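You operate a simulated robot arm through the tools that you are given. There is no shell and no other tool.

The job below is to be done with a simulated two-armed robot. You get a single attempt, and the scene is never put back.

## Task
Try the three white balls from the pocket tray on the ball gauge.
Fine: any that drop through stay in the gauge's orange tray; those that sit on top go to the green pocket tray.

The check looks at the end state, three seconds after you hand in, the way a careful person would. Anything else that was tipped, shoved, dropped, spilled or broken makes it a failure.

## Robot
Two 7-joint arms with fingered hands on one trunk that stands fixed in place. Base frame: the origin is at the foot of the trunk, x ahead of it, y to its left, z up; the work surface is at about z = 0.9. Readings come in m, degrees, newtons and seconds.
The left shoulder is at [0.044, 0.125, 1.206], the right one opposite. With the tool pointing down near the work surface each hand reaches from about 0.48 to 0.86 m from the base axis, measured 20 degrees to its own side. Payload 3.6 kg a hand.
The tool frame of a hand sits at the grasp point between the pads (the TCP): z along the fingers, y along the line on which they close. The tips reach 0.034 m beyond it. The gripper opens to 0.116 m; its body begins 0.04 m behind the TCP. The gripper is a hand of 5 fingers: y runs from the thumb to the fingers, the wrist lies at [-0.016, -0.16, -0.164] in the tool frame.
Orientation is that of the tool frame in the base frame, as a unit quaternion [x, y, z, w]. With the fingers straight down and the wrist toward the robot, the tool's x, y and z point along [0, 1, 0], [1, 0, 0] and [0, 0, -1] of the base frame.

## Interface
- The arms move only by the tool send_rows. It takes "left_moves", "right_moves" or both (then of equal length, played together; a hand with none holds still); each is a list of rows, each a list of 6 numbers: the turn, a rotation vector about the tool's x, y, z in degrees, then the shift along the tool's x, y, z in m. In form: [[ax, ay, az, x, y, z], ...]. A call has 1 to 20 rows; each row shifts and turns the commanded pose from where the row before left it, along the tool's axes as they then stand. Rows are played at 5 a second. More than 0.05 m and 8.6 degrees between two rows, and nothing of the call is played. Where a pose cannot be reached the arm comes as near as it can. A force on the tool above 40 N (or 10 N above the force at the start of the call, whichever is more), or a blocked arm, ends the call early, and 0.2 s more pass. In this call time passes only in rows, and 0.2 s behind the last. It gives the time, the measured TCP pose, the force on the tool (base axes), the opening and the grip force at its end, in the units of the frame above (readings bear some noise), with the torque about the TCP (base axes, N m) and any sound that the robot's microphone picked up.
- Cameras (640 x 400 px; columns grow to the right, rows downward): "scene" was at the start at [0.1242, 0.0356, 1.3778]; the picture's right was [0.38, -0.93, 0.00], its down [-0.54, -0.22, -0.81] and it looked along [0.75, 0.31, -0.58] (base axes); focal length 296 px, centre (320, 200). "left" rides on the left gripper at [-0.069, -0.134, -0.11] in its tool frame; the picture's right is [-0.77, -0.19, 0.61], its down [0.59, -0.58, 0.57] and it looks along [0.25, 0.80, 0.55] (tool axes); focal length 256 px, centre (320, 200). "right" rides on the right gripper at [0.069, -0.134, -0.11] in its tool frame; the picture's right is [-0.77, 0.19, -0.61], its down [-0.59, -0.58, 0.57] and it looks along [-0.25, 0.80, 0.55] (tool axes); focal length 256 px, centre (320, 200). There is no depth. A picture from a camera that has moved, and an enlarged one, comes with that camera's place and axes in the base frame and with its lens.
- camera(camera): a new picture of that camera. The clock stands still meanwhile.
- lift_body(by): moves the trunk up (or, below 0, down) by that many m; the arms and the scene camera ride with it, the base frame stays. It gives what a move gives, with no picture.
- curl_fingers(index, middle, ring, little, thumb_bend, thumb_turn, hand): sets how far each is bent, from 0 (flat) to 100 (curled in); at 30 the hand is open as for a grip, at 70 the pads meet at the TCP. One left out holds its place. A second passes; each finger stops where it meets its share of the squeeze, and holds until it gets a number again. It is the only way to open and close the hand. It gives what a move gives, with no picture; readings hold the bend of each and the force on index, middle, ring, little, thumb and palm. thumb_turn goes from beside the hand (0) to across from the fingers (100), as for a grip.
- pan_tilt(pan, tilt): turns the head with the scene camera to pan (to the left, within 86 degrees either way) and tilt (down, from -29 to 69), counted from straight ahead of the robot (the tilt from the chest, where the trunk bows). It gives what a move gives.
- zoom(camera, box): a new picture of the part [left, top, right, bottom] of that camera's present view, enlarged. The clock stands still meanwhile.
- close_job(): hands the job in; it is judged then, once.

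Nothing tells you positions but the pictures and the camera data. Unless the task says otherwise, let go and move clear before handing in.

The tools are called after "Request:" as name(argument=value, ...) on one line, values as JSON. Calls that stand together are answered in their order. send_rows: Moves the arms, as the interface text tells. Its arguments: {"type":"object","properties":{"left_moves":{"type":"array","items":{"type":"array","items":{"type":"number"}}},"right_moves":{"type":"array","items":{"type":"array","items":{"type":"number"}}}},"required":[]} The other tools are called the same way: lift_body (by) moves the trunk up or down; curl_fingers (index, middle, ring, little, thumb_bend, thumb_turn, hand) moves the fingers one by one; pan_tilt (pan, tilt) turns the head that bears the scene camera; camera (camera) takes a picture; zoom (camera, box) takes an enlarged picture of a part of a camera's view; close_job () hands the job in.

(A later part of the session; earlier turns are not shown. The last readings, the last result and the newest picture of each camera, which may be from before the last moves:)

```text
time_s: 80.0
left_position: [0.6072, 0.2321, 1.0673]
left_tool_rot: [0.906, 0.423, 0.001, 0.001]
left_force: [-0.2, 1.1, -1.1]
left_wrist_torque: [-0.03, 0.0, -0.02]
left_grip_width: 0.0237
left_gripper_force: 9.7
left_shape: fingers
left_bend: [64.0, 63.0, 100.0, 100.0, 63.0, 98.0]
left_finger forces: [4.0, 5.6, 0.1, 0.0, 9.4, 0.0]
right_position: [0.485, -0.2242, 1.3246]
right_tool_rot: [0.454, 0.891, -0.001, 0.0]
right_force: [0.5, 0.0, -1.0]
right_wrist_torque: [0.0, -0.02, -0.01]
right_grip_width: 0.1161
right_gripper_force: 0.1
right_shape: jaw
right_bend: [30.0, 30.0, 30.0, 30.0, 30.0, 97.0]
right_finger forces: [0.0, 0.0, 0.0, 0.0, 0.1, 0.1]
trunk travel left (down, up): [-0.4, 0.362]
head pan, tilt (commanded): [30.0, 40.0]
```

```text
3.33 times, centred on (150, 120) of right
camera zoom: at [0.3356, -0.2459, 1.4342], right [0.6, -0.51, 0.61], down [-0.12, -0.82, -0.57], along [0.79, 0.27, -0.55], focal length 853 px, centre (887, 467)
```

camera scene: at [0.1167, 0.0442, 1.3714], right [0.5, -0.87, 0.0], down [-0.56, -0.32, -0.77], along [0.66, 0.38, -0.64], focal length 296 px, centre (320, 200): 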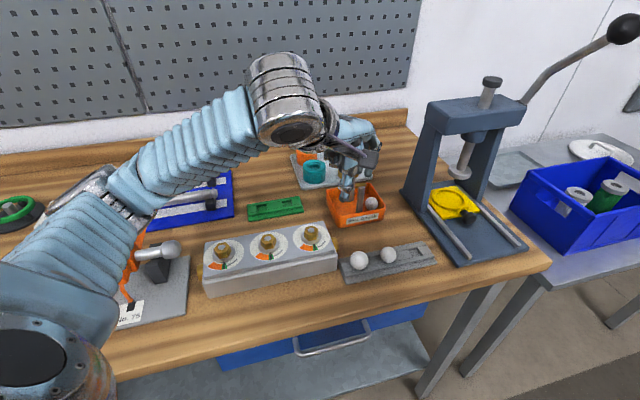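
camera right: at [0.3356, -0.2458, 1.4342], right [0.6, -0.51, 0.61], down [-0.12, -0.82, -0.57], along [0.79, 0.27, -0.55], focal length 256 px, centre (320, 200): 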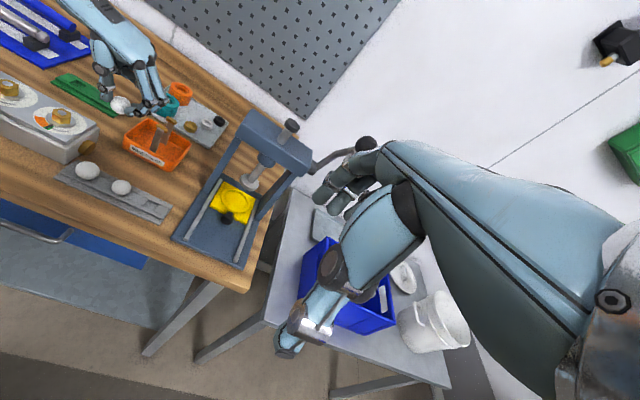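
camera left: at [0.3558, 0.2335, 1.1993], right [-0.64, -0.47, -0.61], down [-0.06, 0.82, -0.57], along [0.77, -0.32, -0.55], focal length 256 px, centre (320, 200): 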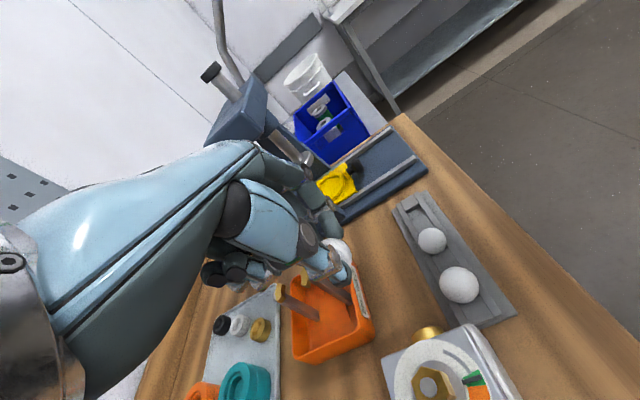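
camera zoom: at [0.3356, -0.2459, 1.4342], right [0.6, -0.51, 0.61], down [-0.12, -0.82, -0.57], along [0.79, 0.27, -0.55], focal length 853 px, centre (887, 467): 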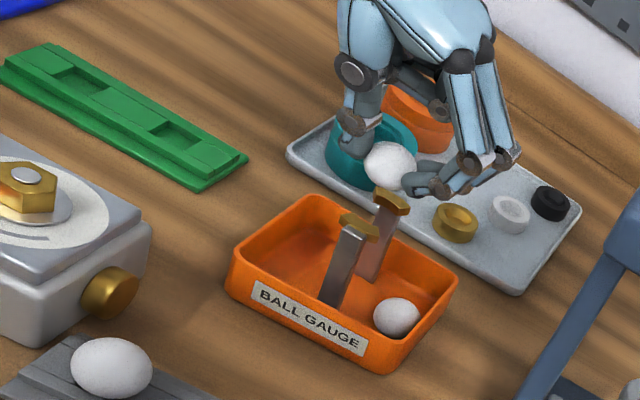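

Request:
send_rows(left_moves=[[0, 0, 0, 0.0013, 0.001, 0.015], [0, 0, 0, 0, 0, 0.012], [0, 0, 0, 0, 0, 0.006]])

Request:
zoom(camera="left", box=[260, 200, 360, 300])

Request:
zoom(camera="scene", box=[330, 150, 410, 220])

Request:
zoom(camera="right", box=[120, 80, 180, 140])

```text
time_s: 80.8
left_position: [0.6096, 0.2328, 1.0337]
left_tool_rot: [0.906, 0.423, 0.001, 0.0]
left_force: [-0.5, -0.5, 0.4]
left_wrist_torque: [-0.04, -0.01, 0.0]
left_grip_width: 0.0236
left_gripper_force: 10.0
left_shape: fingers
left_bend: [64.0, 63.0, 100.0, 100.0, 63.0, 98.0]
left_finger forces: [4.2, 5.7, 0.0, 0.0, 9.7, 0.0]
right_position: [0.4846, -0.2232, 1.3256]
right_tool_rot: [0.454, 0.891, -0.001, 0.0]
right_force: [-0.2, -0.5, 0.2]
right_wrist_torque: [-0.02, 0.04, 0.0]
right_grip_width: 0.116
right_gripper_force: 0.0
right_shape: jaw
right_bend: [30.0, 30.0, 30.0, 30.0, 30.0, 97.0]
right_finger forces: [0.0, 0.0, 0.0, 0.1, 0.0, 0.1]
trunk travel left (down, up): [-0.4, 0.362]
head pan, tilt (commanded): [30.0, 40.0]
```

```text
4.00 times, centred on (310, 250) of left
camera zoom: at [0.4609, 0.2675, 1.1435], right [-0.64, -0.47, -0.61], down [-0.06, 0.82, -0.57], along [0.77, -0.32, -0.55], focal length 1024 px, centre (360, 0)
```

zoom: 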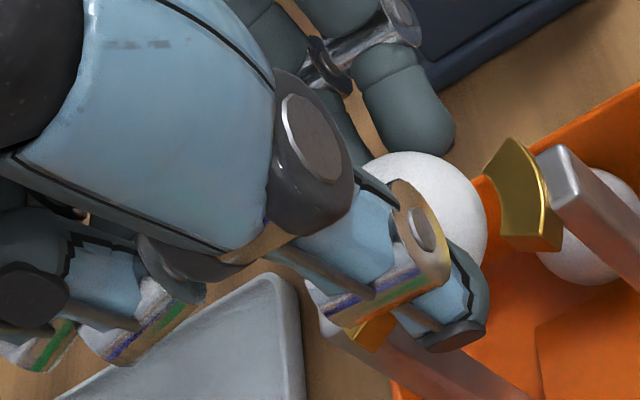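

```text
5.71 times, centred on (370, 185) of scene
camera zoom: at [0.1166, 0.0441, 1.3714], right [0.5, -0.87, 0.0], down [-0.56, -0.32, -0.77], along [0.66, 0.38, -0.64], focal length 1689 px, centre (34, 286)
```

zoom: 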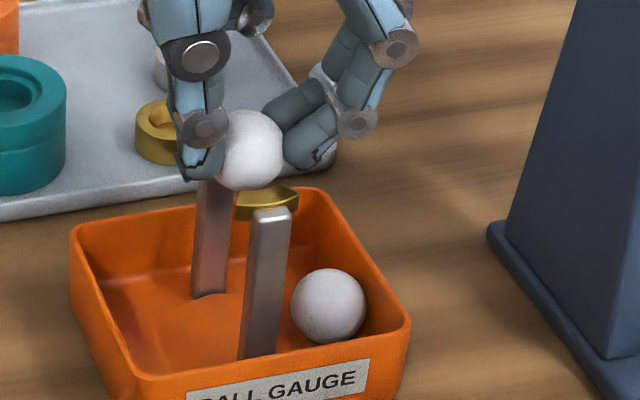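

```text
6.67 times, centred on (150, 110) of right
camera zoom: at [0.3353, -0.2461, 1.4343], right [0.6, -0.51, 0.61], down [-0.12, -0.82, -0.57], along [0.79, 0.27, -0.55], focal length 1707 px, centre (1453, 800)
```

zoom: 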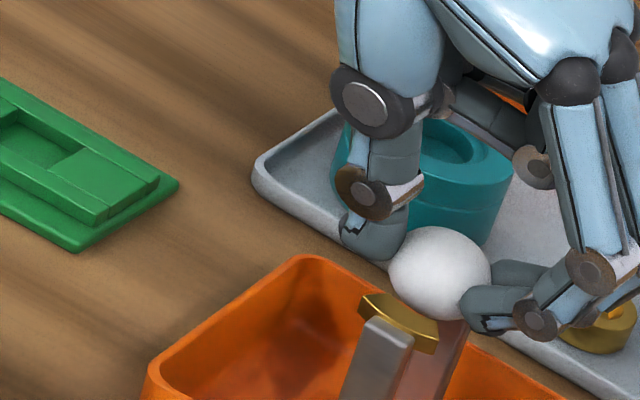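

Request:
send_rows(left_moves=[[0, 0, 0, -0.0013, 0, 0.0015], [0, 0, 0, 0, 0, 0.001], [0, 0, 0, 0, 0, 0]])

Request:
send_rows(left_moves=[[0, 0, 0, 0, 0, 0]])

```text
time_s: 81.6
left_position: [0.6082, 0.2322, 1.0319]
left_tool_rot: [0.907, 0.422, 0.001, -0.001]
left_force: [-0.5, 0.2, -0.4]
left_wrist_torque: [0.0, 0.04, -0.02]
left_grip_width: 0.0236
left_gripper_force: 8.9
left_shape: fingers
left_bend: [64.0, 63.0, 100.0, 100.0, 63.0, 98.0]
left_finger forces: [4.0, 5.6, 0.0, 0.1, 9.5, 0.0]
right_position: [0.485, -0.224, 1.3247]
right_tool_rot: [0.454, 0.891, -0.001, 0.001]
right_force: [1.2, 0.1, 0.1]
right_wrist_torque: [-0.01, 0.0, -0.02]
right_grip_width: 0.1159
right_gripper_force: 0.1
right_shape: jaw
right_bend: [30.0, 30.0, 30.0, 30.0, 30.0, 97.0]
right_finger forces: [0.1, 0.1, 0.0, 0.0, 0.0, 0.0]
trunk travel left (down, up): [-0.4, 0.362]
head pan, tilt (commanded): [30.0, 40.0]
```

```text
time_s: 82.0
left_position: [0.6076, 0.2326, 1.0317]
left_tool_rot: [0.906, 0.423, 0.001, -0.001]
left_force: [0.0, 0.3, 0.1]
left_wrist_torque: [-0.01, -0.03, -0.01]
left_grip_width: 0.0239
left_gripper_force: 9.5
left_shape: fingers
left_bend: [64.0, 63.0, 100.0, 100.0, 63.0, 98.0]
left_finger forces: [4.0, 5.7, 0.0, 0.1, 9.5, 0.0]
right_position: [0.4846, -0.2228, 1.3235]
right_tool_rot: [0.455, 0.891, -0.001, -0.001]
right_force: [-0.2, 0.5, -0.6]
right_wrist_torque: [0.01, 0.0, 0.0]
right_grip_width: 0.1157
right_gripper_force: 0.1
right_shape: jaw
right_bend: [30.0, 30.0, 30.0, 30.0, 30.0, 97.0]
right_finger forces: [0.0, 0.0, 0.0, 0.1, 0.0, 0.0]
trunk travel left (down, up): [-0.4, 0.362]
head pan, tilt (commanded): [30.0, 40.0]
```

Request:
send_rows(left_moves=[[0, 0, 0, 0, 0, 0.001], [0, 0, 0, 0, 0, 0]])

Request:
curl_fingers(hand="left", index=57, middle=57, thumb_bend=57)

Request:
zoom(camera="right", box=[110, 80, 190, 160])

Request:
zoom(camera="scene", box=[320, 150, 410, 230])

Request:
zoom(camera="left", box=[260, 200, 400, 340])

```text
time_s: 82.6
left_position: [0.6082, 0.2338, 1.0312]
left_tool_rot: [0.906, 0.423, 0.001, 0.0]
left_force: [-0.1, 0.9, -0.4]
left_wrist_torque: [-0.02, -0.01, -0.01]
left_grip_width: 0.0238
left_gripper_force: 9.8
left_shape: fingers
left_bend: [64.0, 63.0, 100.0, 100.0, 63.0, 98.0]
left_finger forces: [4.1, 5.8, 0.0, 0.0, 9.5, 0.1]
right_position: [0.4844, -0.2244, 1.325]
right_tool_rot: [0.454, 0.891, -0.002, -0.001]
right_force: [0.0, 0.3, 0.6]
right_wrist_torque: [0.0, -0.02, 0.03]
right_grip_width: 0.116
right_gripper_force: 0.1
right_shape: jaw
right_bend: [30.0, 30.0, 30.0, 30.0, 30.0, 97.0]
right_finger forces: [0.0, 0.1, 0.0, 0.0, 0.0, 0.1]
trunk travel left (down, up): [-0.4, 0.362]
head pan, tilt (commanded): [30.0, 40.0]
```

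```text
time_s: 83.6
left_position: [0.6081, 0.2323, 1.0307]
left_tool_rot: [0.906, 0.422, 0.001, 0.001]
left_force: [0.4, 0.2, 0.8]
left_wrist_torque: [0.01, 0.0, 0.03]
left_grip_width: 0.0414
left_gripper_force: 0.1
left_shape: fingers
left_bend: [56.0, 56.0, 100.0, 100.0, 56.0, 98.0]
left_finger forces: [0.0, 0.0, 0.0, 0.1, 0.0, 0.1]
right_position: [0.4838, -0.2234, 1.3247]
right_tool_rot: [0.454, 0.891, 0.0, 0.0]
right_force: [0.1, -0.4, -0.5]
right_wrist_torque: [-0.01, 0.01, 0.0]
right_grip_width: 0.1157
right_gripper_force: 0.2
right_shape: jaw
right_bend: [30.0, 30.0, 30.0, 30.0, 30.0, 97.0]
right_finger forces: [0.1, 0.1, 0.1, 0.1, 0.0, 0.0]
trunk travel left (down, up): [-0.4, 0.362]
head pan, tilt (commanded): [30.0, 40.0]
```

```text
5.00 times, centred on (150, 120) of right
camera zoom: at [0.3354, -0.246, 1.4342], right [0.6, -0.51, 0.61], down [-0.12, -0.82, -0.57], along [0.79, 0.27, -0.55], focal length 1280 px, centre (1170, 600)
```

zoom: 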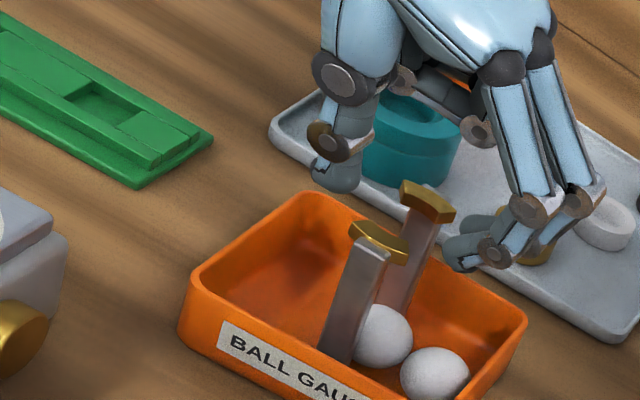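

```text
5.00 times, centred on (365, 190) of scene
camera zoom: at [0.1168, 0.0442, 1.3714], right [0.5, -0.87, 0.0], down [-0.56, -0.32, -0.77], along [0.66, 0.38, -0.64], focal length 1478 px, centre (95, 250)
```

zoom: 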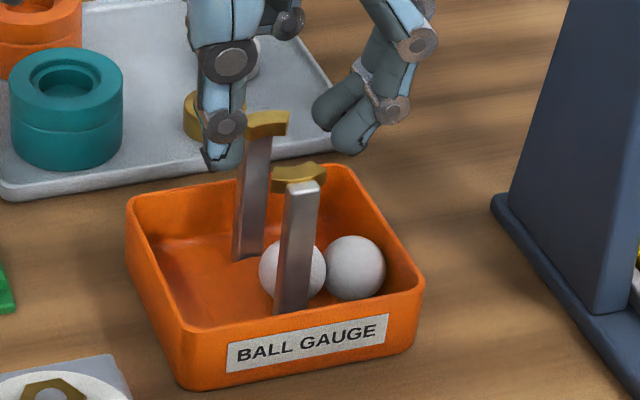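

```text
2.86 times, centred on (330, 270) of left
camera zoom: at [0.4597, 0.2666, 1.1403], right [-0.64, -0.47, -0.61], down [-0.06, 0.82, -0.57], along [0.77, -0.32, -0.55], focal length 731 px, centre (291, 0)
```

zoom: 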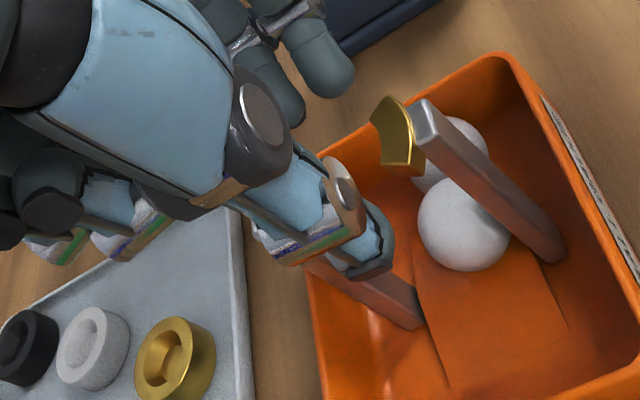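

Ball 2 dropped through as well, and both balls lie in the orange tray. Now the largest ball, ball 1: I'll raise the hand, retreat, turn back to a yaw of 0 and hover over it.

Request:
send_rows(left_moves=[[0, 0, 0, 0, 0, -0.02], [0, 0, 0, 0, 0, -0.035], [0, 0, 0, -0.02, -0.012, -0.01], [0, 0, 0, -0.03, -0.02, 0], [0, 0, 0, -0.03, -0.018, 0], [0, 0, 0, -0.013, -0.008, 0], [0, 0, -8, 0, 0, 0], [0, 0, -8, 0, 0, 0], [0, 0, -8, 0, 0, 0], [0, 0, -8, 0, 0, 0], [0, 0, -8, 0, 0, 0]])

Request:
curl_fingers(hand="left", index=46, middle=46, thumb_bend=46)

Request:
send_rows(left_moves=[[0, 0, 0, -0.015, -0.014, 0.02], [0, 0, 0, -0.015, -0.014, 0.02], [0, 0, 0, -0.015, -0.0135, 0.02]])

Request:
camera(camera="scene")

Request:
zoom(camera="left", box=[280, 200, 440, 350])

Request:
zoom(camera="right", box=[30, 100, 170, 220])

```text
time_s: 86.0
left_position: [0.5043, 0.1991, 1.0961]
left_tool_rot: [0.706, 0.708, 0.001, 0.001]
left_force: [0.8, 0.4, 0.7]
left_wrist_torque: [0.02, -0.03, 0.03]
left_grip_width: 0.0413
left_gripper_force: 0.0
left_shape: fingers
left_bend: [56.0, 56.0, 100.0, 100.0, 56.0, 98.0]
left_finger forces: [0.0, 0.1, 0.0, 0.0, 0.1, 0.0]
right_position: [0.4866, -0.2242, 1.3242]
right_tool_rot: [0.453, 0.891, 0.001, -0.001]
right_force: [-0.5, -0.5, 0.2]
right_wrist_torque: [0.0, -0.01, -0.02]
right_grip_width: 0.1158
right_gripper_force: 0.0
right_shape: jaw
right_bend: [30.0, 30.0, 30.0, 30.0, 30.0, 97.0]
right_finger forces: [0.0, 0.0, 0.0, 0.1, 0.0, 0.0]
trunk travel left (down, up): [-0.4, 0.362]
head pan, tilt (commanded): [30.0, 40.0]
```

```text
time_s: 87.0
left_position: [0.5041, 0.1997, 1.0967]
left_tool_rot: [0.706, 0.708, 0.001, 0.001]
left_force: [0.7, -0.7, -0.1]
left_wrist_torque: [0.03, -0.02, 0.03]
left_grip_width: 0.0707
left_gripper_force: 0.1
left_shape: fingers
left_bend: [46.0, 46.0, 100.0, 100.0, 46.0, 97.0]
left_finger forces: [0.1, 0.0, 0.1, 0.0, 0.0, 0.1]
right_position: [0.484, -0.2233, 1.3245]
right_tool_rot: [0.454, 0.891, -0.001, -0.001]
right_force: [0.2, -0.1, -0.9]
right_wrist_torque: [-0.03, -0.01, 0.0]
right_grip_width: 0.116
right_gripper_force: 0.1
right_shape: jaw
right_bend: [30.0, 30.0, 30.0, 30.0, 30.0, 97.0]
right_finger forces: [0.1, 0.1, 0.0, 0.0, 0.0, 0.0]
trunk travel left (down, up): [-0.4, 0.362]
head pan, tilt (commanded): [30.0, 40.0]
```

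```text
time_s: 87.8
left_position: [0.4634, 0.1523, 1.0363]
left_tool_rot: [0.708, 0.706, 0.001, 0.001]
left_force: [0.9, -0.8, -0.4]
left_wrist_torque: [0.03, -0.02, -0.03]
left_grip_width: 0.0709
left_gripper_force: 0.1
left_shape: fingers
left_bend: [46.0, 46.0, 100.0, 100.0, 46.0, 97.0]
left_finger forces: [0.0, 0.1, 0.0, 0.1, 0.1, 0.1]
right_position: [0.4841, -0.2241, 1.3243]
right_tool_rot: [0.453, 0.891, 0.0, 0.0]
right_force: [0.3, 0.2, -0.4]
right_wrist_torque: [0.03, 0.0, -0.02]
right_grip_width: 0.1159
right_gripper_force: 0.0
right_shape: jaw
right_bend: [30.0, 30.0, 30.0, 30.0, 30.0, 97.0]
right_finger forces: [0.1, 0.0, 0.1, 0.0, 0.0, 0.1]
trunk travel left (down, up): [-0.4, 0.362]
head pan, tilt (commanded): [30.0, 40.0]
```

```text
taken
camera scene: at [0.1166, 0.0438, 1.3714], right [0.5, -0.87, 0.0], down [-0.56, -0.32, -0.77], along [0.66, 0.38, -0.64], focal length 296 px, centre (320, 200)
```

scene: 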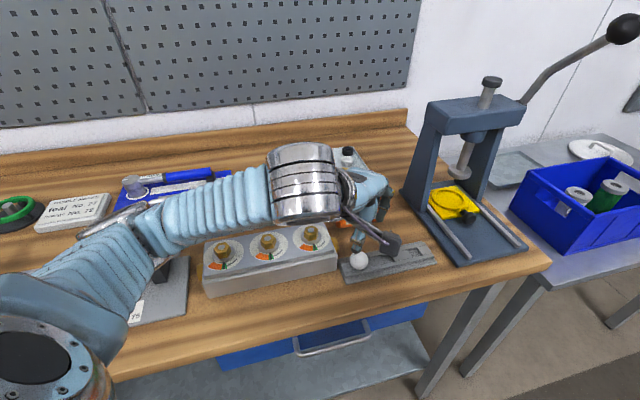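

```text
2.67 times, centred on (360, 275) of left
camera zoom: at [0.3287, 0.084, 1.1459], right [-0.19, -0.77, -0.61], down [-0.58, 0.59, -0.57], along [0.8, 0.25, -0.55], focal length 683 px, centre (213, 0)
```

zoom: 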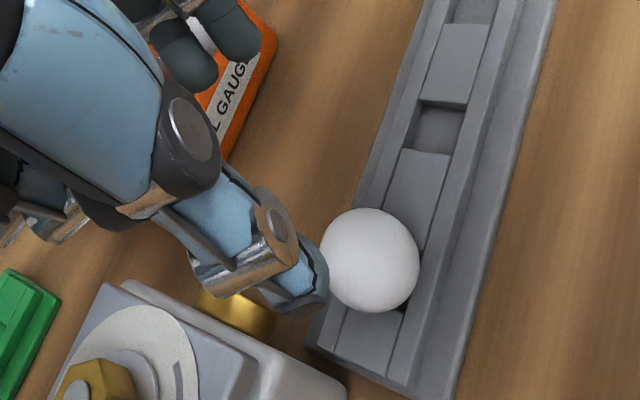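

```text
3.33 times, centred on (100, 160) of right
camera zoom: at [0.3353, -0.2464, 1.4342], right [0.6, -0.51, 0.61], down [-0.12, -0.82, -0.57], along [0.79, 0.27, -0.55], focal length 853 px, centre (1053, 333)
```

zoom: 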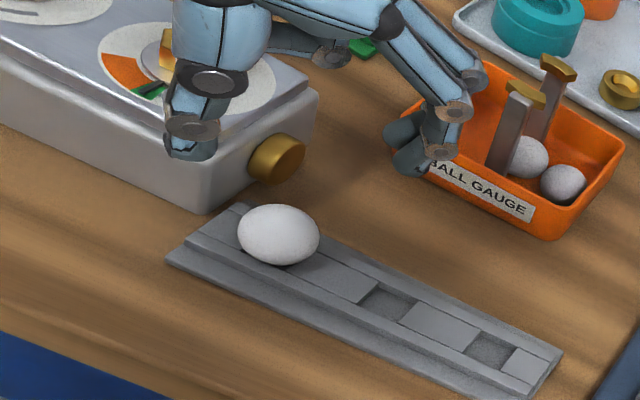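

Request:
send_rows(left_moves=[[0, 0, 0, 0.0034, -0.0034, 0.015], [0, 0, 0, 0, 0, 0.02], [0, 0, 0, 0, 0, 0.01]])

Request:
zoom(camera="left", box=[200, 170, 420, 350])

Request:
zoom(camera="right", box=[30, 100, 170, 220])

Request:
zoom(camera="scene", box=[280, 190, 440, 310])

```text
time_s: 88.6
left_position: [0.4625, 0.1581, 0.9908]
left_tool_rot: [0.707, 0.707, 0.0, 0.001]
left_force: [-0.9, -0.6, -0.5]
left_wrist_torque: [-0.01, -0.04, 0.04]
left_grip_width: 0.0706
left_gripper_force: 0.1
left_shape: fingers
left_bend: [46.0, 46.0, 100.0, 100.0, 46.0, 97.0]
left_finger forces: [0.1, 0.1, 0.1, 0.1, 0.0, 0.0]
right_position: [0.4848, -0.2247, 1.3251]
right_tool_rot: [0.454, 0.891, 0.0, 0.0]
right_force: [0.4, 0.3, -1.2]
right_wrist_torque: [0.01, 0.04, -0.04]
right_grip_width: 0.1159
right_gripper_force: 0.0
right_shape: jaw
right_bend: [30.0, 30.0, 30.0, 30.0, 30.0, 97.0]
right_finger forces: [0.0, 0.1, 0.0, 0.0, 0.1, 0.1]
trunk travel left (down, up): [-0.4, 0.362]
head pan, tilt (commanded): [30.0, 40.0]
```

```text
2.22 times, centred on (310, 260) of left
camera zoom: at [0.3269, 0.0897, 1.1011], right [-0.19, -0.77, -0.61], down [-0.58, 0.59, -0.57], along [0.8, 0.25, -0.55], focal length 569 px, centre (342, 67)
```

zoom: 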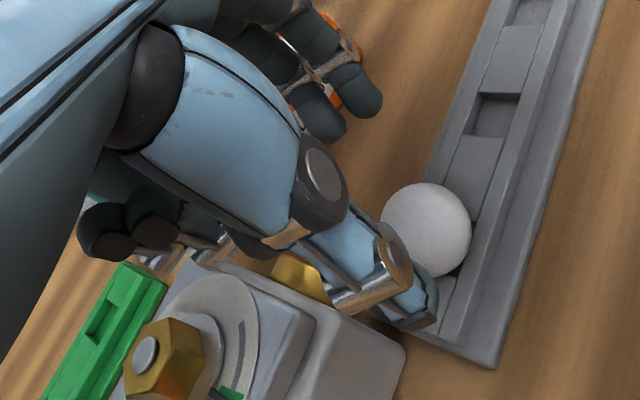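

```text
3.33 times, centred on (100, 160) of right
camera zoom: at [0.3353, -0.2459, 1.4343], right [0.6, -0.51, 0.61], down [-0.12, -0.82, -0.57], along [0.79, 0.27, -0.55], focal length 853 px, centre (1053, 333)
```

zoom: 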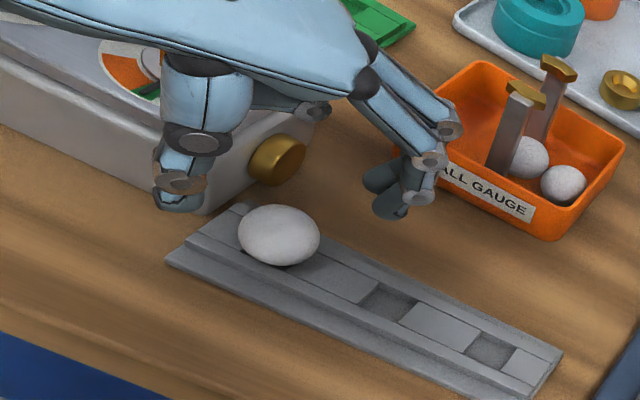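

```text
3.33 times, centred on (360, 250) of scene
camera zoom: at [0.1166, 0.0443, 1.3714], right [0.5, -0.87, 0.0], down [-0.56, -0.32, -0.77], along [0.66, 0.38, -0.64], focal length 985 px, centre (187, 33)
```

zoom: 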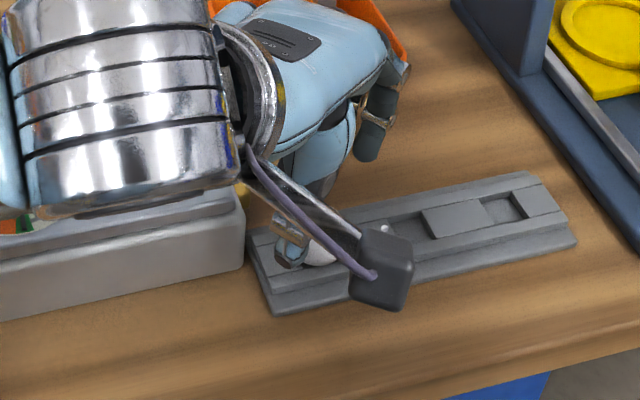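

Request:
send_rows(left_moves=[[0, 0, 0, -0.002, -0.002, 0.015], [0, 0, 0, 0, 0, 0.012], [0, 0, 0, 0, 0, 0.005]])

Request:
zoom(camera="left", box=[260, 170, 420, 320])

Request:
zoom(camera="right", box=[60, 120, 140, 190])

```text
time_s: 89.4
left_position: [0.4592, 0.1555, 0.9591]
left_tool_rot: [0.708, 0.707, 0.001, 0.001]
left_force: [-0.3, 0.1, 1.0]
left_wrist_torque: [-0.01, -0.01, 0.01]
left_grip_width: 0.0705
left_gripper_force: 0.1
left_shape: fingers
left_bend: [46.0, 46.0, 100.0, 100.0, 46.0, 97.0]
left_finger forces: [0.0, 0.0, 0.0, 0.0, 0.0, 0.0]
right_position: [0.485, -0.2237, 1.3244]
right_tool_rot: [0.454, 0.891, -0.001, 0.0]
right_force: [-0.1, -0.2, 0.1]
right_wrist_torque: [-0.02, 0.0, 0.03]
right_grip_width: 0.1159
right_gripper_force: 0.1
right_shape: jaw
right_bend: [30.0, 30.0, 30.0, 30.0, 30.0, 97.0]
right_finger forces: [0.0, 0.0, 0.0, 0.1, 0.0, 0.0]
trunk travel left (down, up): [-0.4, 0.362]
head pan, tilt (commanded): [30.0, 40.0]
```

```text
2.67 times, centred on (340, 245) of left
camera zoom: at [0.3227, 0.0866, 1.0688], right [-0.19, -0.77, -0.61], down [-0.58, 0.59, -0.57], along [0.8, 0.25, -0.55], focal length 683 px, centre (267, 80)
```

zoom: 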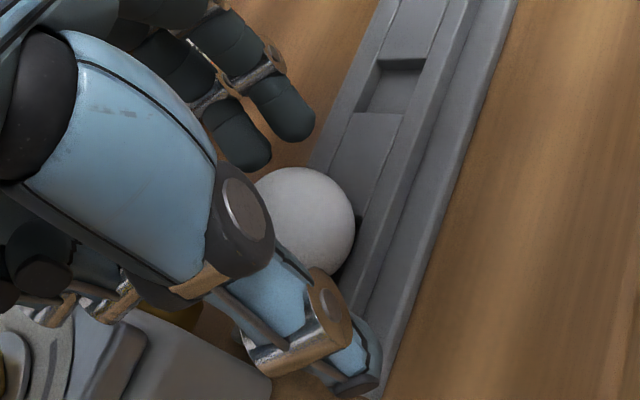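

```text
5.71 times, centred on (100, 155) of right
camera zoom: at [0.3353, -0.2461, 1.4342], right [0.6, -0.51, 0.61], down [-0.12, -0.82, -0.57], along [0.79, 0.27, -0.55], focal length 1463 px, centre (1577, 457)
```

zoom: 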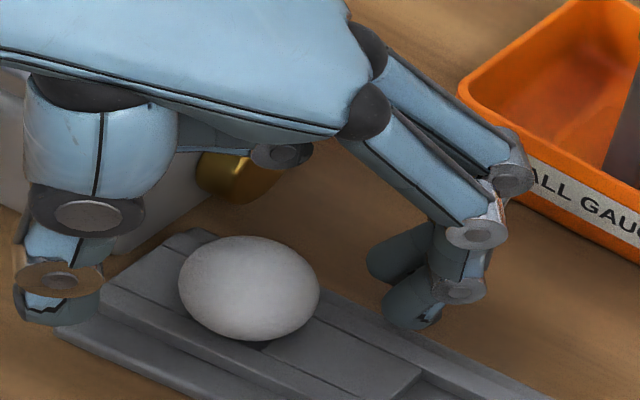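

Request:
send_rows(left_moves=[[0, 0, 0, -0.0005, 0.002, 0]])

Request:
curl_fingers(hand="left", index=54, middle=54, thumb_bend=54)

Request:
zoom(camera="left", box=[260, 170, 420, 320])

Request:
zoom(camera="right", box=[60, 120, 140, 190])

```text
time_s: 89.8
left_position: [0.4603, 0.1553, 0.9604]
left_tool_rot: [0.708, 0.707, 0.001, 0.0]
left_force: [-0.2, 0.0, 0.8]
left_wrist_torque: [-0.03, 0.02, 0.0]
left_grip_width: 0.0708
left_gripper_force: 0.1
left_shape: fingers
left_bend: [46.0, 46.0, 100.0, 100.0, 46.0, 97.0]
left_finger forces: [0.0, 0.1, 0.0, 0.0, 0.0, 0.1]
right_position: [0.4847, -0.2232, 1.3246]
right_tool_rot: [0.454, 0.891, 0.0, 0.0]
right_force: [0.1, -0.5, 0.4]
right_wrist_torque: [0.01, 0.0, 0.01]
right_grip_width: 0.1159
right_gripper_force: 0.0
right_shape: jaw
right_bend: [30.0, 30.0, 30.0, 30.0, 30.0, 97.0]
right_finger forces: [0.0, 0.0, 0.0, 0.0, 0.0, 0.0]
trunk travel left (down, up): [-0.4, 0.362]
head pan, tilt (commanded): [30.0, 40.0]
```

```text
time_s: 90.8
left_position: [0.4594, 0.156, 0.9597]
left_tool_rot: [0.707, 0.707, 0.0, 0.002]
left_force: [-0.2, 0.6, -0.9]
left_wrist_torque: [0.01, 0.0, -0.01]
left_grip_width: 0.0479
left_gripper_force: 0.1
left_shape: fingers
left_bend: [54.0, 54.0, 100.0, 100.0, 54.0, 97.0]
left_finger forces: [0.1, 0.0, 0.0, 0.0, 0.1, 0.0]
right_position: [0.4841, -0.2248, 1.3245]
right_tool_rot: [0.453, 0.891, 0.001, 0.0]
right_force: [0.4, 0.5, -1.5]
right_wrist_torque: [0.01, -0.01, -0.05]
right_grip_width: 0.1161
right_gripper_force: 0.2
right_shape: jaw
right_bend: [30.0, 30.0, 30.0, 30.0, 30.0, 97.0]
right_finger forces: [0.1, 0.0, 0.1, 0.0, 0.0, 0.0]
trunk travel left (down, up): [-0.4, 0.362]
head pan, tilt (commanded): [30.0, 40.0]
```

```text
2.67 times, centred on (340, 245) of left
camera zoom: at [0.3247, 0.0868, 1.0692], right [-0.19, -0.77, -0.61], down [-0.58, 0.59, -0.57], along [0.8, 0.25, -0.55], focal length 683 px, centre (267, 80)
```

zoom: 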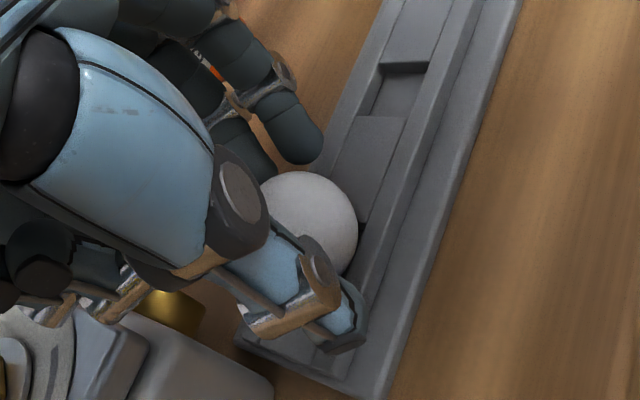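

```text
5.71 times, centred on (100, 155) of right
camera zoom: at [0.3354, -0.2461, 1.4342], right [0.6, -0.51, 0.61], down [-0.12, -0.82, -0.57], along [0.79, 0.27, -0.55], focal length 1463 px, centre (1577, 457)
```

zoom: 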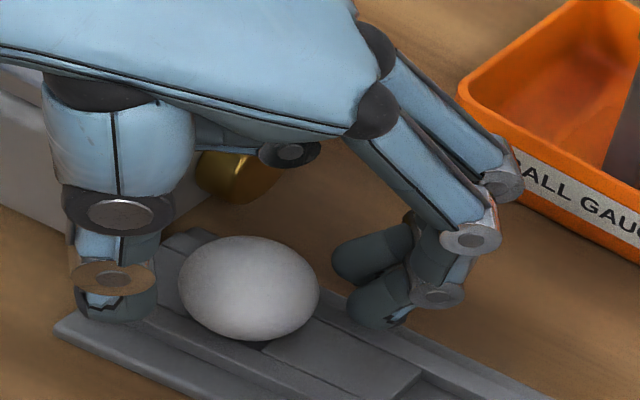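

Request:
curl_fingers(hand="left", index=60, middle=60, thumb_bend=60)

Request:
zoom(camera="right", box=[60, 120, 140, 190])

```text
time_s: 91.8
left_position: [0.4602, 0.1548, 0.9604]
left_tool_rot: [0.707, 0.707, 0.001, 0.001]
left_force: [-0.2, -0.7, -0.5]
left_wrist_torque: [0.0, 0.03, 0.02]
left_grip_width: 0.0324
left_gripper_force: 1.0
left_shape: fingers
left_bend: [60.0, 59.0, 100.0, 100.0, 59.0, 98.0]
left_finger forces: [0.6, 0.6, 0.0, 0.0, 1.3, 0.0]
right_position: [0.4841, -0.2235, 1.3241]
right_tool_rot: [0.454, 0.891, 0.001, 0.0]
right_force: [0.2, 0.0, 0.8]
right_wrist_torque: [0.0, 0.02, -0.01]
right_grip_width: 0.1159
right_gripper_force: 0.1
right_shape: jaw
right_bend: [30.0, 30.0, 30.0, 30.0, 30.0, 97.0]
right_finger forces: [0.0, 0.0, 0.0, 0.1, 0.0, 0.0]
trunk travel left (down, up): [-0.4, 0.362]
head pan, tilt (commanded): [30.0, 40.0]
```

```text
5.71 times, centred on (100, 155) of right
camera zoom: at [0.3353, -0.2461, 1.4342], right [0.6, -0.51, 0.61], down [-0.12, -0.82, -0.57], along [0.79, 0.27, -0.55], focal length 1463 px, centre (1577, 457)
```

zoom: 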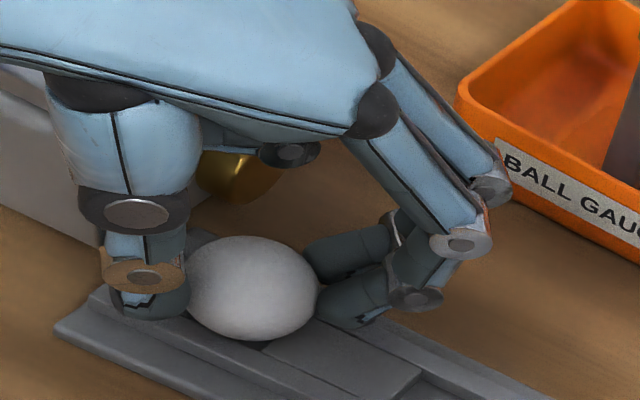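

Light contact on all three digits at once. I'll firm the grip and test-lift.

Request:
curl_fingers(hand="left", index=65, middle=65, thumb_bend=65)

Request:
send_rows(left_moves=[[0, 0, 0, 0, 0, -0.003], [0, 0, 0, 0, 0, -0.004], [0, 0, 0, 0, 0, -0.005]])

Request:
zoom(camera="right", box=[60, 120, 140, 190])

Request:
zoom(camera="left", box=[260, 170, 420, 320])

```text
time_s: 92.8
left_position: [0.4605, 0.156, 0.961]
left_tool_rot: [0.707, 0.707, 0.0, 0.002]
left_force: [0.2, 0.8, -0.1]
left_wrist_torque: [0.01, -0.01, 0.02]
left_grip_width: 0.0292
left_gripper_force: 8.8
left_shape: fingers
left_bend: [62.0, 61.0, 100.0, 100.0, 61.0, 98.0]
left_finger forces: [4.2, 5.0, 0.1, 0.0, 9.2, 0.1]
right_position: [0.4851, -0.2237, 1.3251]
right_tool_rot: [0.453, 0.891, 0.0, 0.0]
right_force: [-0.1, -0.2, -0.2]
right_wrist_torque: [-0.03, -0.03, 0.06]
right_grip_width: 0.1159
right_gripper_force: 0.0
right_shape: jaw
right_bend: [30.0, 30.0, 30.0, 30.0, 30.0, 97.0]
right_finger forces: [0.1, 0.0, 0.0, 0.0, 0.0, 0.0]
trunk travel left (down, up): [-0.4, 0.362]
head pan, tilt (commanded): [30.0, 40.0]
```

```text
time_s: 93.6
left_position: [0.4592, 0.1534, 0.9714]
left_tool_rot: [0.707, 0.707, 0.001, 0.0]
left_force: [-0.3, 0.1, 0.3]
left_wrist_torque: [-0.04, 0.01, 0.0]
left_grip_width: 0.029
left_gripper_force: 8.7
left_shape: fingers
left_bend: [62.0, 61.0, 100.0, 100.0, 61.0, 98.0]
left_finger forces: [4.1, 4.9, 0.0, 0.0, 9.3, 0.0]
right_position: [0.4847, -0.2243, 1.325]
right_tool_rot: [0.454, 0.891, 0.0, 0.0]
right_force: [0.0, 0.7, 0.6]
right_wrist_torque: [0.01, 0.03, -0.04]
right_grip_width: 0.1159
right_gripper_force: 0.1
right_shape: jaw
right_bend: [30.0, 30.0, 30.0, 30.0, 30.0, 97.0]
right_finger forces: [0.0, 0.0, 0.0, 0.0, 0.0, 0.0]
trunk travel left (down, up): [-0.4, 0.362]
head pan, tilt (commanded): [30.0, 40.0]
```

```text
5.71 times, centred on (100, 155) of right
camera zoom: at [0.3354, -0.2461, 1.4342], right [0.6, -0.51, 0.61], down [-0.12, -0.82, -0.57], along [0.79, 0.27, -0.55], focal length 1463 px, centre (1577, 457)
```

zoom: 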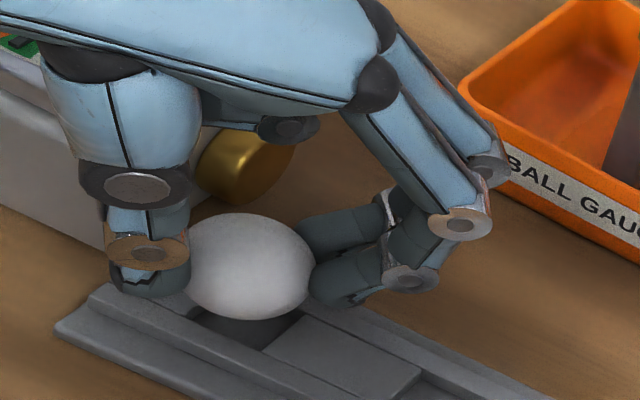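

```text
2.67 times, centred on (340, 245) of left
camera zoom: at [0.3234, 0.0866, 1.0806], right [-0.19, -0.77, -0.61], down [-0.58, 0.59, -0.57], along [0.8, 0.25, -0.55], focal length 683 px, centre (267, 80)
```

zoom: 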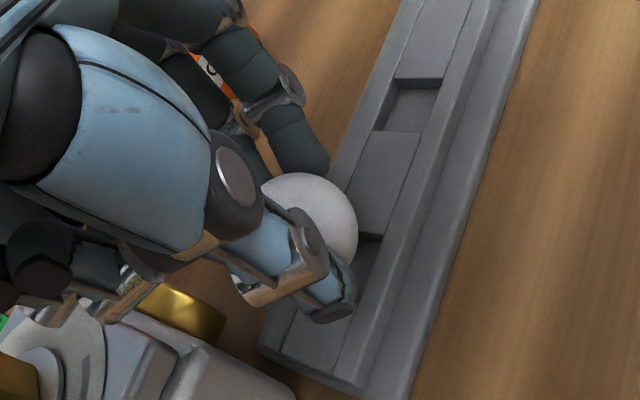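

Request:
send_rows(left_moves=[[0, 0, 0, 0, 0, -0.02], [0, 0, 0, 0, 0, -0.04], [0, 0, 0, 0, 0, -0.04], [0, 0, 0, 0, 0, -0.02], [0, 0, 0, 0.0225, 0.0222, 0], [0, 0, 0, 0.0225, 0.022, 0], [0, 0, 8, 0, 0, 0], [0, 0, 8, 0, 0, 0], [0, 0, 8, 0, 0, 0], [0, 0, 8, 0, 0, 0], [0, 0, 8, 0, 0, 0], [0, 0, 0, 0.02, 0.012, 0], [0, 0, 0, 0.03, 0.02, 0], [0, 0, 0, 0.03, 0.018, 0.01], [0, 0, 0, 0.0135, 0.0083, 0.01]])

Request:
zoom(camera="scene", box=[310, 130, 430, 240])

Request:
zoom(camera="left", box=[230, 200, 370, 340])

Request:
zoom(camera="right", box=[90, 60, 210, 180])

```text
time_s: 96.8
left_position: [0.6099, 0.2349, 1.071]
left_tool_rot: [0.906, 0.423, 0.001, 0.0]
left_force: [-1.3, 0.1, -0.6]
left_wrist_torque: [0.0, 0.0, 0.03]
left_grip_width: 0.0289
left_gripper_force: 9.3
left_shape: fingers
left_bend: [62.0, 61.0, 100.0, 100.0, 61.0, 98.0]
left_finger forces: [4.1, 4.9, 0.0, 0.0, 9.0, 0.0]
right_position: [0.4838, -0.2234, 1.3243]
right_tool_rot: [0.455, 0.891, 0.0, -0.001]
right_force: [0.1, -0.3, -0.2]
right_wrist_torque: [0.0, 0.06, 0.01]
right_grip_width: 0.116
right_gripper_force: 0.0
right_shape: jaw
right_bend: [30.0, 30.0, 30.0, 30.0, 30.0, 97.0]
right_finger forces: [0.0, 0.0, 0.1, 0.0, 0.1, 0.1]
trunk travel left (down, up): [-0.4, 0.362]
head pan, tilt (commanded): [30.0, 40.0]
```

```text
3.64 times, centred on (370, 185) of scene
camera zoom: at [0.1171, 0.0442, 1.3713], right [0.5, -0.87, 0.0], down [-0.56, -0.32, -0.77], along [0.66, 0.38, -0.64], focal length 1075 px, centre (138, 254)
```

zoom: 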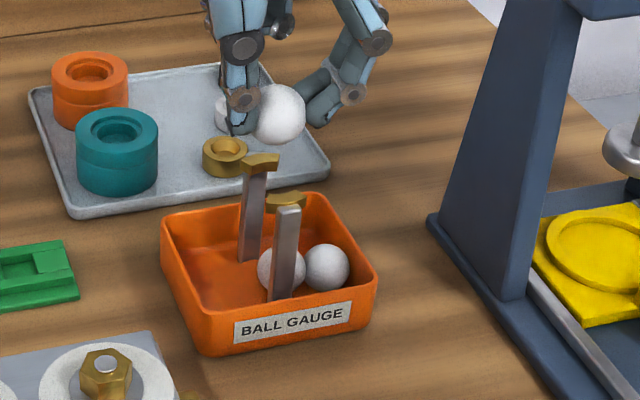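

```text
2.86 times, centred on (300, 270) of left
camera zoom: at [0.4609, 0.2685, 1.1804], right [-0.64, -0.47, -0.61], down [-0.06, 0.82, -0.57], along [0.77, -0.32, -0.55], focal length 731 px, centre (377, 0)
```

zoom: 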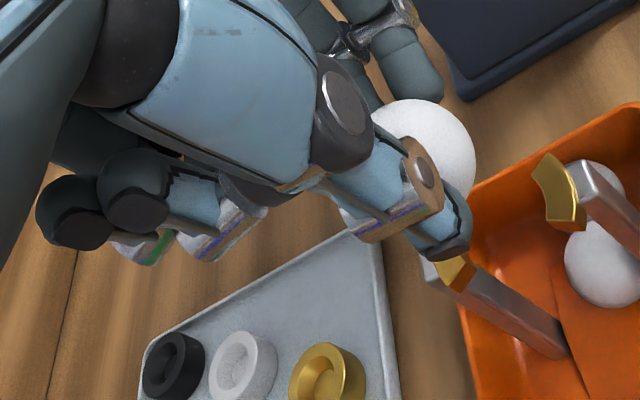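

```text
3.33 times, centred on (150, 120) of right
camera zoom: at [0.3357, -0.246, 1.4341], right [0.6, -0.51, 0.61], down [-0.12, -0.82, -0.57], along [0.79, 0.27, -0.56], focal length 853 px, centre (887, 467)
```

zoom: 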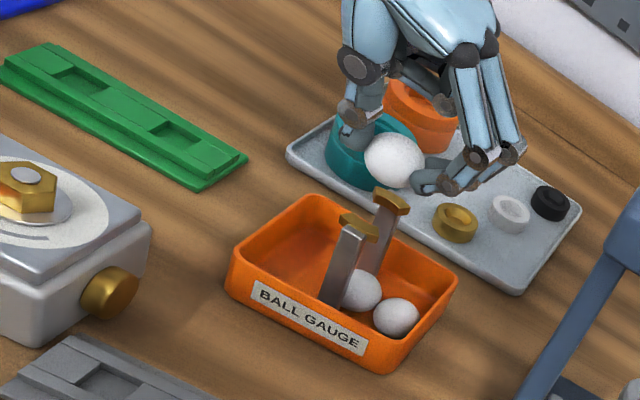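

Request:
send_rows(left_moves=[[0, 0, 0, -0.0023, -0.0008, 0.013], [0, 0, 0, 0, 0, 0.012], [0, 0, 0, 0, 0, 0.006]])

Request:
zoom(camera="left", box=[260, 200, 360, 300])

Request:
zoom(camera="scene", box=[330, 150, 410, 220])

Request:
zoom(camera="right", box=[120, 80, 180, 140])

```text
time_s: 97.6
left_position: [0.6059, 0.2338, 1.0401]
left_tool_rot: [0.907, 0.422, 0.0, 0.0]
left_force: [0.2, 0.4, -1.3]
left_wrist_torque: [0.02, 0.02, -0.03]
left_grip_width: 0.0291
left_gripper_force: 9.6
left_shape: fingers
left_bend: [62.0, 61.0, 100.0, 100.0, 61.0, 98.0]
left_finger forces: [4.1, 4.9, 0.0, 0.1, 9.0, 0.0]
right_position: [0.4856, -0.2232, 1.3237]
right_tool_rot: [0.454, 0.891, -0.001, 0.0]
right_force: [0.7, 1.2, 0.0]
right_wrist_torque: [0.01, -0.03, 0.01]
right_grip_width: 0.116
right_gripper_force: 0.0
right_shape: jaw
right_bend: [30.0, 30.0, 30.0, 30.0, 30.0, 97.0]
right_finger forces: [0.1, 0.0, 0.0, 0.0, 0.1, 0.0]
trunk travel left (down, up): [-0.4, 0.362]
head pan, tilt (commanded): [30.0, 40.0]
```

```text
4.00 times, centred on (310, 250) of left
camera zoom: at [0.4572, 0.2672, 1.15], right [-0.64, -0.47, -0.61], down [-0.06, 0.82, -0.56], along [0.77, -0.32, -0.55], focal length 1024 px, centre (360, 0)
```

zoom: 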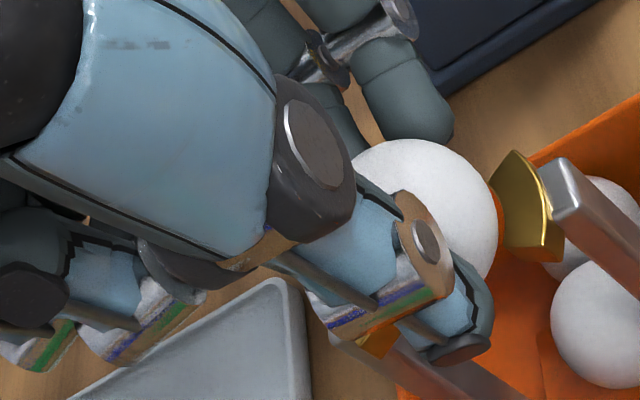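

```text
5.71 times, centred on (370, 185) of scene
camera zoom: at [0.1168, 0.0443, 1.3714], right [0.5, -0.87, 0.0], down [-0.56, -0.32, -0.77], along [0.66, 0.38, -0.64], focal length 1689 px, centre (34, 286)
```

zoom: 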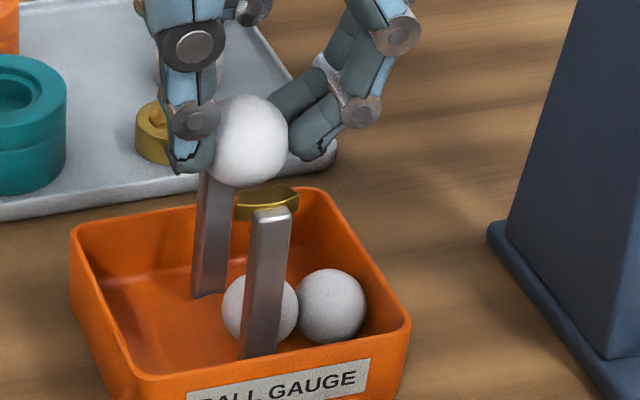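

```text
6.67 times, centred on (150, 110) of right
camera zoom: at [0.3355, -0.2459, 1.4342], right [0.6, -0.51, 0.61], down [-0.12, -0.82, -0.57], along [0.79, 0.27, -0.55], focal length 1707 px, centre (1453, 800)
```

zoom: 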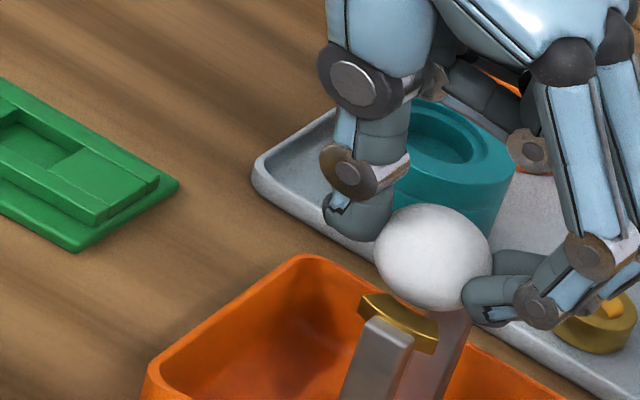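

Request:
send_rows(left_moves=[[0, 0, 0, 0.0009, 0.0016, 0.0015], [0, 0, 0, 0, 0, 0.0015], [0, 0, 0, 0, 0, 0.0015]])

Request:
send_rows(left_moves=[[0, 0, 0, 0, 0, 0.001], [0, 0, 0, 0, 0, 0.001]])

Request:
zoom(camera="left", box=[260, 200, 360, 300])

Request:
zoom(camera="right", box=[120, 80, 180, 140])

```text
time_s: 98.4
left_position: [0.6094, 0.2337, 1.0358]
left_tool_rot: [0.906, 0.423, 0.001, -0.001]
left_force: [-0.4, -0.4, -0.6]
left_wrist_torque: [-0.01, 0.02, 0.01]
left_grip_width: 0.0289
left_gripper_force: 9.2
left_shape: fingers
left_bend: [62.0, 61.0, 100.0, 100.0, 61.0, 98.0]
left_finger forces: [4.0, 4.9, 0.0, 0.1, 9.1, 0.1]
right_position: [0.4862, -0.2245, 1.3228]
right_tool_rot: [0.455, 0.891, 0.0, 0.0]
right_force: [-1.5, -0.1, 0.7]
right_wrist_torque: [-0.02, 0.02, 0.02]
right_grip_width: 0.1158
right_gripper_force: 0.1
right_shape: jaw
right_bend: [30.0, 30.0, 30.0, 30.0, 30.0, 97.0]
right_finger forces: [0.0, 0.0, 0.0, 0.0, 0.0, 0.0]
trunk travel left (down, up): [-0.4, 0.362]
head pan, tilt (commanded): [30.0, 40.0]
```

```text
time_s: 99.0
left_position: [0.6082, 0.232, 1.0344]
left_tool_rot: [0.906, 0.423, 0.002, 0.001]
left_force: [-0.3, 1.5, 5.1]
left_wrist_torque: [0.0, -0.01, 0.02]
left_grip_width: 0.0289
left_gripper_force: 10.6
left_shape: fingers
left_bend: [63.0, 61.0, 100.0, 100.0, 61.0, 98.0]
left_finger forces: [4.6, 5.7, 0.1, 0.0, 10.9, 0.0]
right_position: [0.4852, -0.2236, 1.3245]
right_tool_rot: [0.454, 0.891, 0.0, 0.001]
right_force: [-0.2, 0.1, 0.1]
right_wrist_torque: [0.01, -0.03, -0.01]
right_grip_width: 0.1159
right_gripper_force: 0.0
right_shape: jaw
right_bend: [30.0, 30.0, 30.0, 30.0, 30.0, 97.0]
right_finger forces: [0.0, 0.0, 0.0, 0.1, 0.1, 0.0]
trunk travel left (down, up): [-0.4, 0.362]
head pan, tilt (commanded): [30.0, 40.0]
```

```text
4.00 times, centred on (310, 250) of left
camera zoom: at [0.4603, 0.266, 1.143], right [-0.63, -0.47, -0.61], down [-0.06, 0.82, -0.57], along [0.77, -0.32, -0.55], focal length 1024 px, centre (360, 0)
```

zoom: 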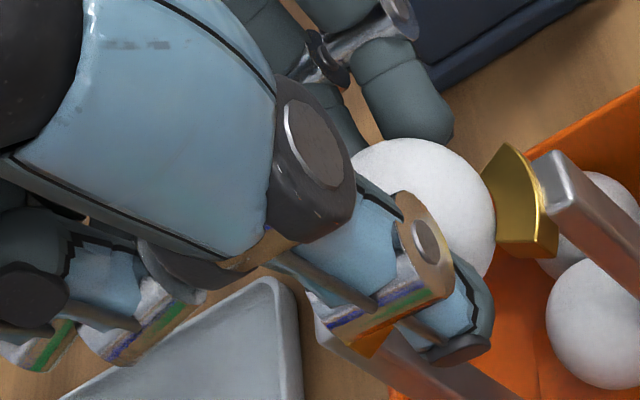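

```text
6.67 times, centred on (150, 110) of right
camera zoom: at [0.3349, -0.2461, 1.4345], right [0.6, -0.51, 0.61], down [-0.12, -0.82, -0.57], along [0.79, 0.27, -0.55], focal length 1707 px, centre (1453, 800)
```

zoom: 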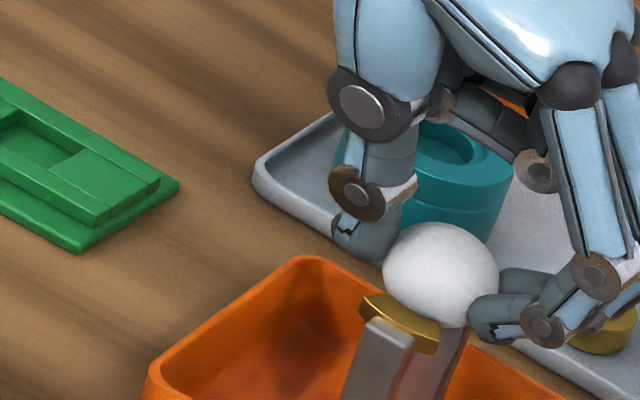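

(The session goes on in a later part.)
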